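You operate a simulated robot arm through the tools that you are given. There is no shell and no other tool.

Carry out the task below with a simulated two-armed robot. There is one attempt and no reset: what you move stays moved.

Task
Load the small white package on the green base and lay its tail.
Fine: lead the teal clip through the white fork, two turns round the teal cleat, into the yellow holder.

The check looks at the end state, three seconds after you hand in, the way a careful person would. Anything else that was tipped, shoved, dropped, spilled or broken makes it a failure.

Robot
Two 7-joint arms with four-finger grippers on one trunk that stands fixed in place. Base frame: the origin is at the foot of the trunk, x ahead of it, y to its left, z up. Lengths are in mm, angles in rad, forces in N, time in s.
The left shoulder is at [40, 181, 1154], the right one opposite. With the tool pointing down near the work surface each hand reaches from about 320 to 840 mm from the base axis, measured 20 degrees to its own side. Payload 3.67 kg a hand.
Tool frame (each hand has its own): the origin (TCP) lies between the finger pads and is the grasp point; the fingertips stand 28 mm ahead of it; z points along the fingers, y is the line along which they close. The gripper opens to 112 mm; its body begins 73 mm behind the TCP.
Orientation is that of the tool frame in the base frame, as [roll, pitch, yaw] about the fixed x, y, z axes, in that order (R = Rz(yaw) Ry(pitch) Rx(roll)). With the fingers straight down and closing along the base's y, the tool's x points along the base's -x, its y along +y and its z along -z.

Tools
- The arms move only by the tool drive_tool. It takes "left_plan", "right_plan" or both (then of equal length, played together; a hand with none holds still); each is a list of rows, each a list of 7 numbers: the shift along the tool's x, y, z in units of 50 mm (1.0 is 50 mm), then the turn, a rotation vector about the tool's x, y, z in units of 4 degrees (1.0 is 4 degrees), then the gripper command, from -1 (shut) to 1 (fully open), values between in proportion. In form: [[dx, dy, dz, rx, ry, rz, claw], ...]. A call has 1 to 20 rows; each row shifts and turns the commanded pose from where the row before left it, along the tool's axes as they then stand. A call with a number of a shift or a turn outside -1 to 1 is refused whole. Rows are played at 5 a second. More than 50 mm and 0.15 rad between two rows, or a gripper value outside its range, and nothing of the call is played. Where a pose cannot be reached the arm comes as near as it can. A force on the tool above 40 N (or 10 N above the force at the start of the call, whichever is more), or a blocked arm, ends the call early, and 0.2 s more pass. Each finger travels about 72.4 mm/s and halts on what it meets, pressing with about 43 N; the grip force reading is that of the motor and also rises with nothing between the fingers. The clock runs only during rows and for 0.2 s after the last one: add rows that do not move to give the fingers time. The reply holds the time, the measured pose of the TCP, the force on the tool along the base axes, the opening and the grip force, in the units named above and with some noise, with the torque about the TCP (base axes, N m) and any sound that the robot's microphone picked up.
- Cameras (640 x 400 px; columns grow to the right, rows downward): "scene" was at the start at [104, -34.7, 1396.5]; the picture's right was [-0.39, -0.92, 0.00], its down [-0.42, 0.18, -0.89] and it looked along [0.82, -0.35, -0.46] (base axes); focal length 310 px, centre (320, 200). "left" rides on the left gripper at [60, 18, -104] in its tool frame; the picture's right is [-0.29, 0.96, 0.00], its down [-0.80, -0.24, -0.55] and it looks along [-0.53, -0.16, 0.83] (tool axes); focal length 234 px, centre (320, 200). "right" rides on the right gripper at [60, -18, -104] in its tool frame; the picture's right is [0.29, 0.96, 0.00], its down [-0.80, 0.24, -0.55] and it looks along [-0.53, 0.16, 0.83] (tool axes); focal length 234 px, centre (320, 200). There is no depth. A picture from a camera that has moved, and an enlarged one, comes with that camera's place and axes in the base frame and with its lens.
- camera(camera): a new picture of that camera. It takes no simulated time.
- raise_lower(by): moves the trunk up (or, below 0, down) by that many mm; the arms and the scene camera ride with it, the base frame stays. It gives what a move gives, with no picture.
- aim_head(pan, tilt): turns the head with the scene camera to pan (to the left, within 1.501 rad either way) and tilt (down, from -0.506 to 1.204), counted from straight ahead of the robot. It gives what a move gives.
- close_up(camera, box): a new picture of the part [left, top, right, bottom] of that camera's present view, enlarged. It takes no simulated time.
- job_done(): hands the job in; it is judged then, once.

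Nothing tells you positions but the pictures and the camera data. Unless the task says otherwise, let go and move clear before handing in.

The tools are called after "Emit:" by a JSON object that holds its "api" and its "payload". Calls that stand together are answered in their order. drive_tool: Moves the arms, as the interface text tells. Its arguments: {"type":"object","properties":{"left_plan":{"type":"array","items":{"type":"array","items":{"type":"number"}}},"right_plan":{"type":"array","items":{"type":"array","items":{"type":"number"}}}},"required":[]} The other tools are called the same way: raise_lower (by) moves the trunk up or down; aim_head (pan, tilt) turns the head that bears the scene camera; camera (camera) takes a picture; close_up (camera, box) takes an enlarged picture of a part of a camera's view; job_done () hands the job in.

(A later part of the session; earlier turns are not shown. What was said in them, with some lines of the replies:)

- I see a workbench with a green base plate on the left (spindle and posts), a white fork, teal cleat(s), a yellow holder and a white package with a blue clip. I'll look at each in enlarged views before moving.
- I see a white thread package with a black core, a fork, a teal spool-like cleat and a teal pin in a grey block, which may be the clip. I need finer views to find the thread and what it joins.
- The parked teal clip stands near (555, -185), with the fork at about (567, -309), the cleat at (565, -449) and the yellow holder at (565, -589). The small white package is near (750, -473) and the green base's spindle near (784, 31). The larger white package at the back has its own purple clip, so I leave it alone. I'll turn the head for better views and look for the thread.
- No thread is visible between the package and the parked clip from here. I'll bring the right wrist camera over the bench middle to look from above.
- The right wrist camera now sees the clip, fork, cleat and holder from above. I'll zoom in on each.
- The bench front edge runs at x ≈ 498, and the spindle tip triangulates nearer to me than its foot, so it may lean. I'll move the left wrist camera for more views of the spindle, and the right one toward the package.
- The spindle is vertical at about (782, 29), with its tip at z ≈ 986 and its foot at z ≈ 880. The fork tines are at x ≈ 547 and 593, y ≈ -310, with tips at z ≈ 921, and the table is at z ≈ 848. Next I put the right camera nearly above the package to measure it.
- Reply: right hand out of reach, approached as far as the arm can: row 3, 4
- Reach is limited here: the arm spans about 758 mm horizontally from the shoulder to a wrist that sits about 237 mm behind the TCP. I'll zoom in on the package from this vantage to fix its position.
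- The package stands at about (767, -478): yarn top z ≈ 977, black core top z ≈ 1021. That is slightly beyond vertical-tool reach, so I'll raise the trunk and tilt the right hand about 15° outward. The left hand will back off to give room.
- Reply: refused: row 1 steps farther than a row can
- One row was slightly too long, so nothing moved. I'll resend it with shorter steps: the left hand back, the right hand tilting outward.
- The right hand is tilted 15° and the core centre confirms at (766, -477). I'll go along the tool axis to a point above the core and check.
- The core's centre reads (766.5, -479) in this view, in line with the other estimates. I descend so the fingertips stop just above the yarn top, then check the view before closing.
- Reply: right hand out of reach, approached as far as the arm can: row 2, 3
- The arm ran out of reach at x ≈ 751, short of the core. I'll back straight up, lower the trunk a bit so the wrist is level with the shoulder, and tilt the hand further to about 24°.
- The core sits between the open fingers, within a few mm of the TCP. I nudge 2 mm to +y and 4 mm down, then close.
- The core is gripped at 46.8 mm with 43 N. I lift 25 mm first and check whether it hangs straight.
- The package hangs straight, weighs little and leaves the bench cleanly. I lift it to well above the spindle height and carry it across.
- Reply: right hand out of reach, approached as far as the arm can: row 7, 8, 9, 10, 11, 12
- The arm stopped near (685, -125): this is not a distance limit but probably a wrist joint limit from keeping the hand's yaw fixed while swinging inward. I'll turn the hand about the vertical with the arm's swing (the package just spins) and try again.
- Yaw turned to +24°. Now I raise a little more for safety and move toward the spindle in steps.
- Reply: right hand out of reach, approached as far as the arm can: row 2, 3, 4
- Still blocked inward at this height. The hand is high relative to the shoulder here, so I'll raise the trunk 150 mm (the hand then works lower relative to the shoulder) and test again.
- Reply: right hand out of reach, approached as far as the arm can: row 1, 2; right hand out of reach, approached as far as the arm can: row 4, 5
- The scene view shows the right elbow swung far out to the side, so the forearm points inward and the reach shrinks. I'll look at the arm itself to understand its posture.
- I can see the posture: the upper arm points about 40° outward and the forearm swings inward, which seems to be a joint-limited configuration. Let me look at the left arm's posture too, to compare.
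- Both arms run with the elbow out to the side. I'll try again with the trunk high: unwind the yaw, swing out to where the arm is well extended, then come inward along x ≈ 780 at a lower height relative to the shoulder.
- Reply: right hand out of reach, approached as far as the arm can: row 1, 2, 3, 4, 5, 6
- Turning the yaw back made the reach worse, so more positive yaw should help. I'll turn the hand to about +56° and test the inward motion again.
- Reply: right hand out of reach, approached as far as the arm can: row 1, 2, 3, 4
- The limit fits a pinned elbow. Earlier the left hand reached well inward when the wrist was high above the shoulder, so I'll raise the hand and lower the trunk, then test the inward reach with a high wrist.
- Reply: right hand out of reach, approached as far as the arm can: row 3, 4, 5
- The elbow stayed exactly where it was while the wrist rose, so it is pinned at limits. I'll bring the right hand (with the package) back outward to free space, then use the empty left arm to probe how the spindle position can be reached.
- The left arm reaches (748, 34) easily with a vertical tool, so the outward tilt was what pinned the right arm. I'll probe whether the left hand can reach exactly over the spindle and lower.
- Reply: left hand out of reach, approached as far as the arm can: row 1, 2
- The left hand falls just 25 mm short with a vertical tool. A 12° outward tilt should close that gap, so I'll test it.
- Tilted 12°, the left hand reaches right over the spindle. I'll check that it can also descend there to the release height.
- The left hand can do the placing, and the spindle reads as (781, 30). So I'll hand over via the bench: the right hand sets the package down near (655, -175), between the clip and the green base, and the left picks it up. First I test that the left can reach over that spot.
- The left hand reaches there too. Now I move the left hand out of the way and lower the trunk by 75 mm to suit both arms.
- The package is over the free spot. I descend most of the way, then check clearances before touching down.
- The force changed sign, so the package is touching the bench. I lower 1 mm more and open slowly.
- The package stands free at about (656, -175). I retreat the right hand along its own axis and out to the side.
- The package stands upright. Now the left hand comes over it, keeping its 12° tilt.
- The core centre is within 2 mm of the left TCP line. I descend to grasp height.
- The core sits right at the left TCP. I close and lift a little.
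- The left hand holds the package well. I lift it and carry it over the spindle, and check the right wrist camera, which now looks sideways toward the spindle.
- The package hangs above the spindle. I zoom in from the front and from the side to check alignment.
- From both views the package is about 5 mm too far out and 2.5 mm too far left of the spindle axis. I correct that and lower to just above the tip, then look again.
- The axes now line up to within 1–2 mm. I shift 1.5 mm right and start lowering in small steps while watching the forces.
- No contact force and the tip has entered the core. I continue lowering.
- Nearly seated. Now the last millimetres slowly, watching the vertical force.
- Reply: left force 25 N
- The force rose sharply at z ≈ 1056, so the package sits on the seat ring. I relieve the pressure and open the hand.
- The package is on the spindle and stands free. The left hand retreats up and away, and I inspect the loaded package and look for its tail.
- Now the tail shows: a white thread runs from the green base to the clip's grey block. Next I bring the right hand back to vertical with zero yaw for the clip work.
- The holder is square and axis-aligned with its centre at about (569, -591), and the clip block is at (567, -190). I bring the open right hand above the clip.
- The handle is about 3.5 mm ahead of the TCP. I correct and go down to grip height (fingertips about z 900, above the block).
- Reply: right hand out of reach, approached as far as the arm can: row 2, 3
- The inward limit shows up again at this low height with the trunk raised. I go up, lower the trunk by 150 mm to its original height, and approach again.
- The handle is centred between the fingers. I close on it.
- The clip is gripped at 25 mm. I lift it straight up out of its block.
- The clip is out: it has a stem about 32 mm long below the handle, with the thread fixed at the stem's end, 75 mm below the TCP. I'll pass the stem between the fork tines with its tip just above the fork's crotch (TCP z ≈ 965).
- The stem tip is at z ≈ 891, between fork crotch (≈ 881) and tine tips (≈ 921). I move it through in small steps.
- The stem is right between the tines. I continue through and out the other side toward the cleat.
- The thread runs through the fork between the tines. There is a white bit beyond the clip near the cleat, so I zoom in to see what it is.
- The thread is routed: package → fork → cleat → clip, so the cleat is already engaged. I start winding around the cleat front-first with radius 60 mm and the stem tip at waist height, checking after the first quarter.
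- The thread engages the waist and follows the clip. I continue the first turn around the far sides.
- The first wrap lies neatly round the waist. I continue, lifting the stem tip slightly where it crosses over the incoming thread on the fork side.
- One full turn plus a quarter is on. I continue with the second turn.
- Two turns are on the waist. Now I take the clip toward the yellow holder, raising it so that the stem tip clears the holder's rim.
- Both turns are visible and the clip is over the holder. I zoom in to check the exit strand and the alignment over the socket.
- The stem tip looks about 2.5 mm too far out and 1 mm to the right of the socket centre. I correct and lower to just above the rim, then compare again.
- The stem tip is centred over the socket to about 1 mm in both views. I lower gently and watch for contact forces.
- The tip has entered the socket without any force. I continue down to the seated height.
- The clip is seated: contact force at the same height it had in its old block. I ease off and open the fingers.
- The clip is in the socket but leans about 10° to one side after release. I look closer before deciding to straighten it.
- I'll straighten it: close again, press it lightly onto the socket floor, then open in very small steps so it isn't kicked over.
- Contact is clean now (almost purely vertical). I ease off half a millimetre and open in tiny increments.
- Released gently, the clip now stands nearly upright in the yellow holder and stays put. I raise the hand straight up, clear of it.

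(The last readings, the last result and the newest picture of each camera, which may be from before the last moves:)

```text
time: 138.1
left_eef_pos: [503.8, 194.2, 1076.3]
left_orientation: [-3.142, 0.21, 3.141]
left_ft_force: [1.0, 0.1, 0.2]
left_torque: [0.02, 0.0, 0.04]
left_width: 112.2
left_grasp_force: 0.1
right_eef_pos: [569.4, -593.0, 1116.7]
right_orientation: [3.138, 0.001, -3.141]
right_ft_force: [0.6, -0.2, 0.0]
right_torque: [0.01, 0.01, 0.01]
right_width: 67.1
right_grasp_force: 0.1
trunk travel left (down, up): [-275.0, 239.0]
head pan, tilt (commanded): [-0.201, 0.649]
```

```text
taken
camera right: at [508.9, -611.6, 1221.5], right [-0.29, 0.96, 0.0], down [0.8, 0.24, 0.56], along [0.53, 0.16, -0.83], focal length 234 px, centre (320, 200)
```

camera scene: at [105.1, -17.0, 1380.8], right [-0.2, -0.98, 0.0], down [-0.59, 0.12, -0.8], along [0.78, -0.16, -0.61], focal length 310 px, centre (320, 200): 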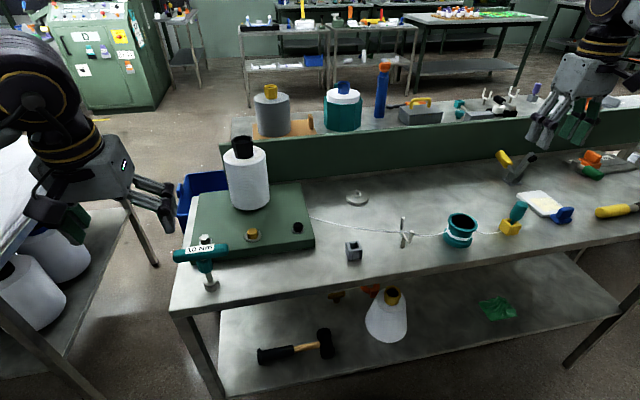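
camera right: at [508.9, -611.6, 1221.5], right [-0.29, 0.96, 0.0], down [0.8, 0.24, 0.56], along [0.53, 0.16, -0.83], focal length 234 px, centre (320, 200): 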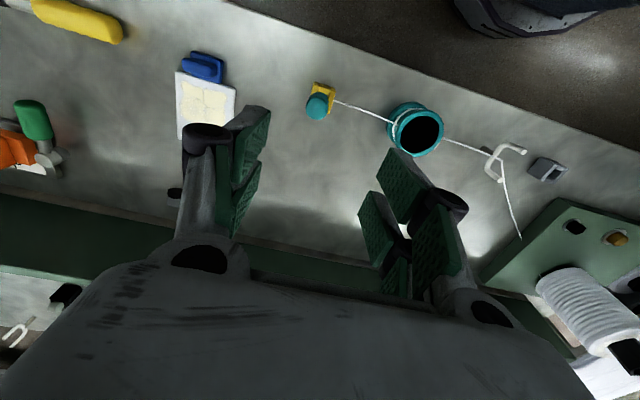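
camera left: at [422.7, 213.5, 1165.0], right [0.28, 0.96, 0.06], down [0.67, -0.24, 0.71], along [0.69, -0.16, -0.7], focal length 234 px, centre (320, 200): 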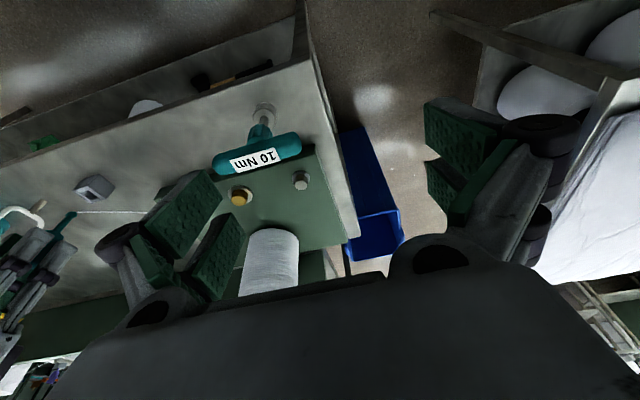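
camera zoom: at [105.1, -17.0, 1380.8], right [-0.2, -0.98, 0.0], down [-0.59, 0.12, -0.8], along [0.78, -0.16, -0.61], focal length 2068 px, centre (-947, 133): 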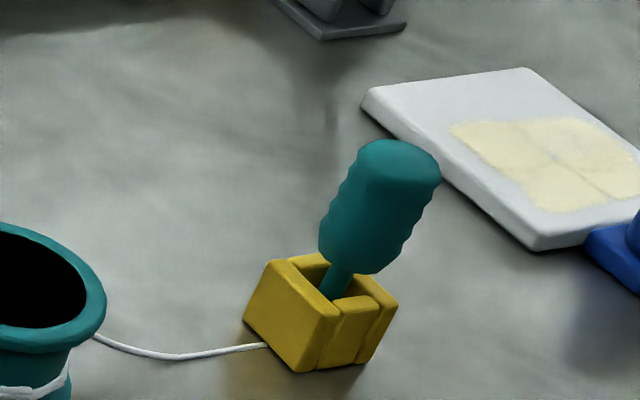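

The route is in place. I inspect the cleat, fork and package once more in close-up, and move the right hand further clear.

Emit:
{"api": "close_up", "payload": {"camera": "scene", "box": [435, 205, 495, 255]}}

Emit:
{"api": "close_up", "payload": {"camera": "right", "box": [360, 80, 560, 250]}}

Emit:
{"api": "close_up", "payload": {"camera": "scene", "box": [170, 125, 330, 265]}}

Emit:
{"api": "close_up", "payload": {"camera": "scene", "box": [380, 200, 440, 260]}}

```text
8.00 times, centred on (465, 230) of scene
camera zoom: at [105.1, -17.0, 1380.8], right [-0.2, -0.98, 0.0], down [-0.59, 0.12, -0.8], along [0.78, -0.16, -0.61], focal length 2481 px, centre (-840, -40)
```

zoom: 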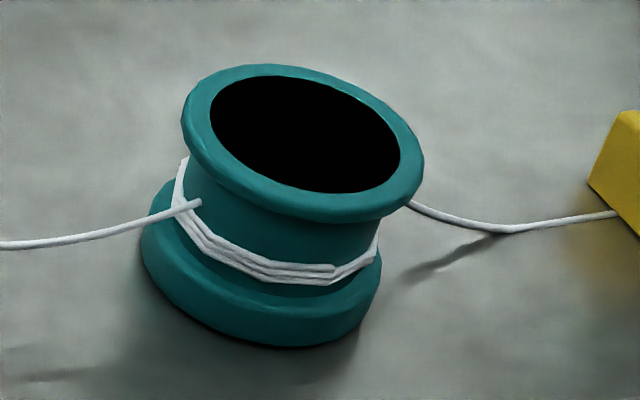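

```text
2.35 times, centred on (460, 165) of right
camera zoom: at [508.9, -611.6, 1221.5], right [-0.29, 0.96, 0.0], down [0.8, 0.24, 0.56], along [0.53, 0.16, -0.83], focal length 551 px, centre (-9, 282)
```

zoom: 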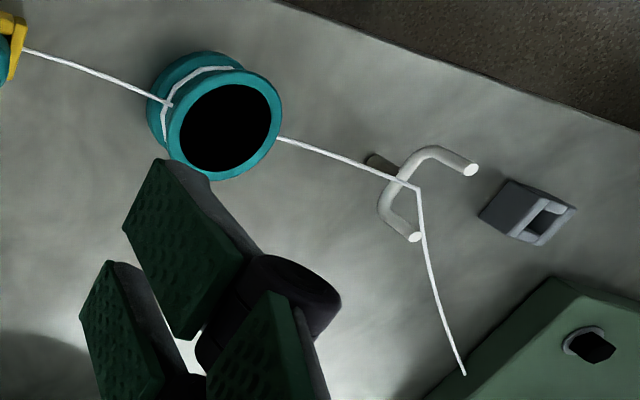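

```text
2.86 times, centred on (250, 195) of scene
camera zoom: at [105.1, -17.0, 1380.8], right [-0.2, -0.98, 0.0], down [-0.59, 0.12, -0.8], along [0.78, -0.16, -0.61], focal length 886 px, centre (520, 214)
```

zoom: 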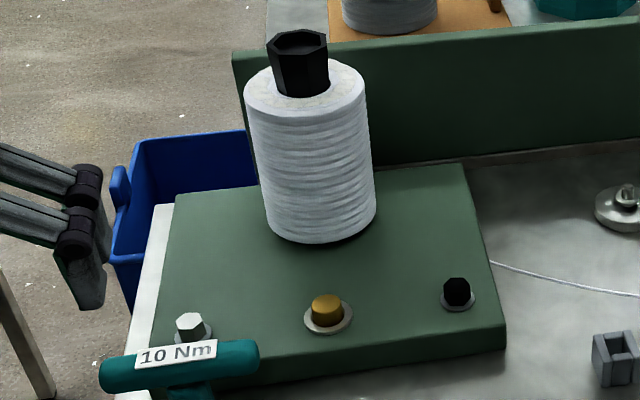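

```text
6.67 times, centred on (410, 230) of scene
camera zoom: at [105.1, -17.0, 1380.8], right [-0.2, -0.98, 0.0], down [-0.59, 0.12, -0.8], along [0.78, -0.16, -0.61], focal length 2068 px, centre (-280, 0)
```

zoom: 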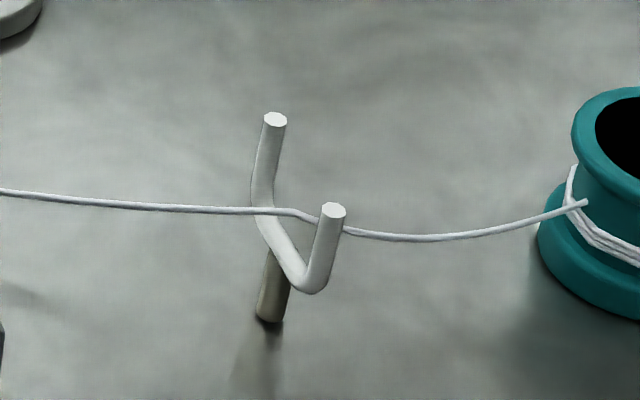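

Everything reads correctly: package on the spindle, thread between the fork tines, two turns on the cleat, clip in the yellow holder. I move both hands well clear and take a last look.

Emit:
{"api": "drive_tool", "payload": {"left_plan": [[0.187, 0, -0.806, 0, 0, 0, 1], [0.187, 0, -0.806, 0, 0, 0, 1], [0.187, 0, -0.806, 0, 0, 0, 1], [0.187, 0, -0.806, 0, 0, 0, 1], [0, 0, 0, 0, 0, 0, 1]], "right_plan": [[0.6, 0.15, -0.6, 0, 0, 0, 0.2], [0.725, 0.18, -0.49, 0, 0, 0, 0.2], [0.725, 0.18, -0.49, 0, 0, 0, 0.2], [0.725, 0.18, -0.49, 0, 0, 0, 0.2], [0, 0, 0, 0, 0, 0, 0.2]]}}

Emit:
{"api": "camera", "payload": {"camera": "scene"}}

Emit:
{"api": "close_up", "payload": {"camera": "scene", "box": [380, 170, 560, 280]}}

Emit:
{"api": "close_up", "payload": {"camera": "scene", "box": [160, 120, 420, 300]}}

```text
time: 139.3
left_eef_pos: [433.5, 195.6, 1225.4]
left_orientation: [-3.142, 0.206, -3.14]
left_ft_force: [0.8, 0.0, -0.8]
left_torque: [0.02, 0.08, 0.0]
left_width: 112.0
left_grasp_force: 0.1
right_eef_pos: [429.6, -554.3, 1220.4]
right_orientation: [3.14, -0.003, 3.141]
right_ft_force: [1.0, 0.1, 0.5]
right_torque: [0.0, 0.05, 0.01]
right_width: 67.2
right_grasp_force: 0.0
trunk travel left (down, up): [-275.0, 239.0]
head pan, tilt (commanded): [-0.201, 0.649]
```

```text
taken
camera scene: at [107.2, -16.1, 1380.6], right [-0.2, -0.98, 0.0], down [-0.59, 0.12, -0.8], along [0.78, -0.16, -0.61], focal length 310 px, centre (320, 200)
```

scene: 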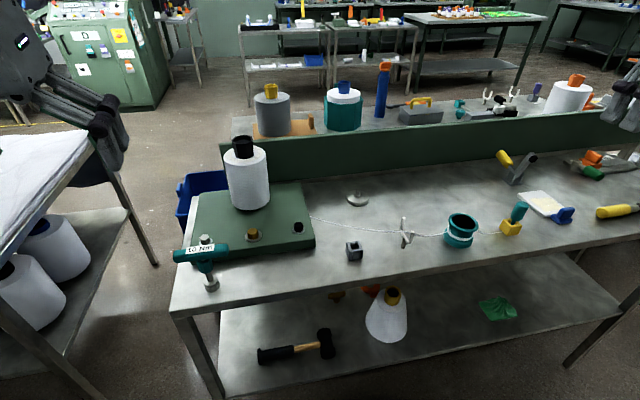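

```text
3.56 times, centred on (470, 225) of scene
camera zoom: at [107.2, -16.1, 1380.6], right [-0.2, -0.98, 0.0], down [-0.59, 0.12, -0.8], along [0.78, -0.16, -0.61], focal length 1103 px, centre (-213, 111)
```

zoom: 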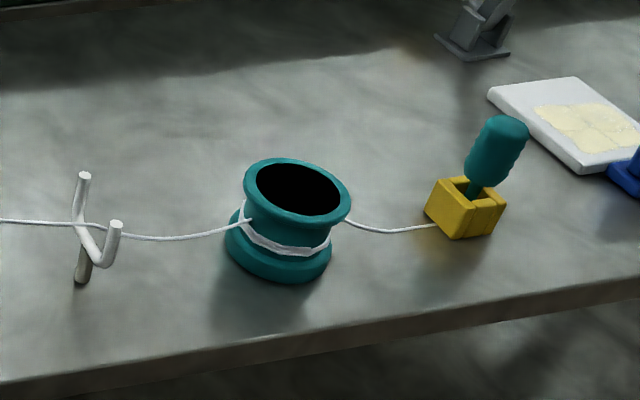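

```text
2.22 times, centred on (290, 210) of scene
camera zoom: at [107.2, -16.1, 1380.6], right [-0.2, -0.98, 0.0], down [-0.59, 0.12, -0.8], along [0.78, -0.16, -0.61], focal length 689 px, centre (387, 178)
```

zoom: 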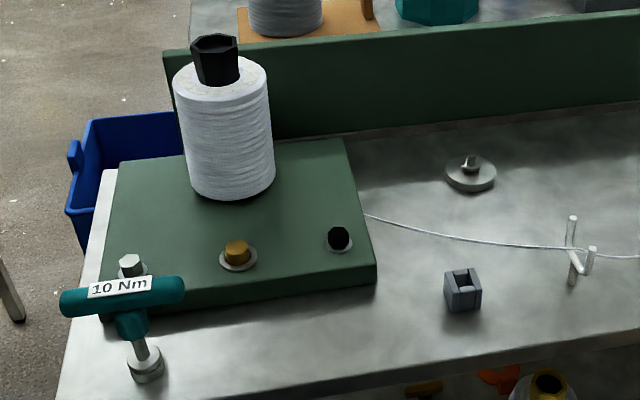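

The small white package is on the green base's spindle. Its thread runs between the white fork's tines, twice round the teal cleat, and to the clip in the yellow holder. Both hands are empty and clear, and nothing else on the bench looks disturbed, so I hand in.

Emit:
{"api": "job_done", "payload": {}}

```text
The job is handed in.
```

I loaded the small white package on the green base and laid its tail, and the job is handed in. I don't have the check's verdict yet.

- **Package:** it sits on the spindle, pressed down onto the seat ring. The right hand could not reach the spindle, so I set the package on the bench once and the left hand placed it.
- **Fork:** I led the clip's stem between the two white tines, and the thread lies between them.
- **Cleat:** the thread goes two full turns round the waist, plus the extra part-turn it needs to leave toward the holder. If the check counts that part-turn strictly, it could read as more than two.
- **Holder:** the clip is in the yellow holder's socket. On the first release it leaned about 10°, so I straightened it and let go again. It now leans about 3° because the socket is loose.

Both hands are empty and clear. In the last pictures nothing else on the bench looks tipped or moved.
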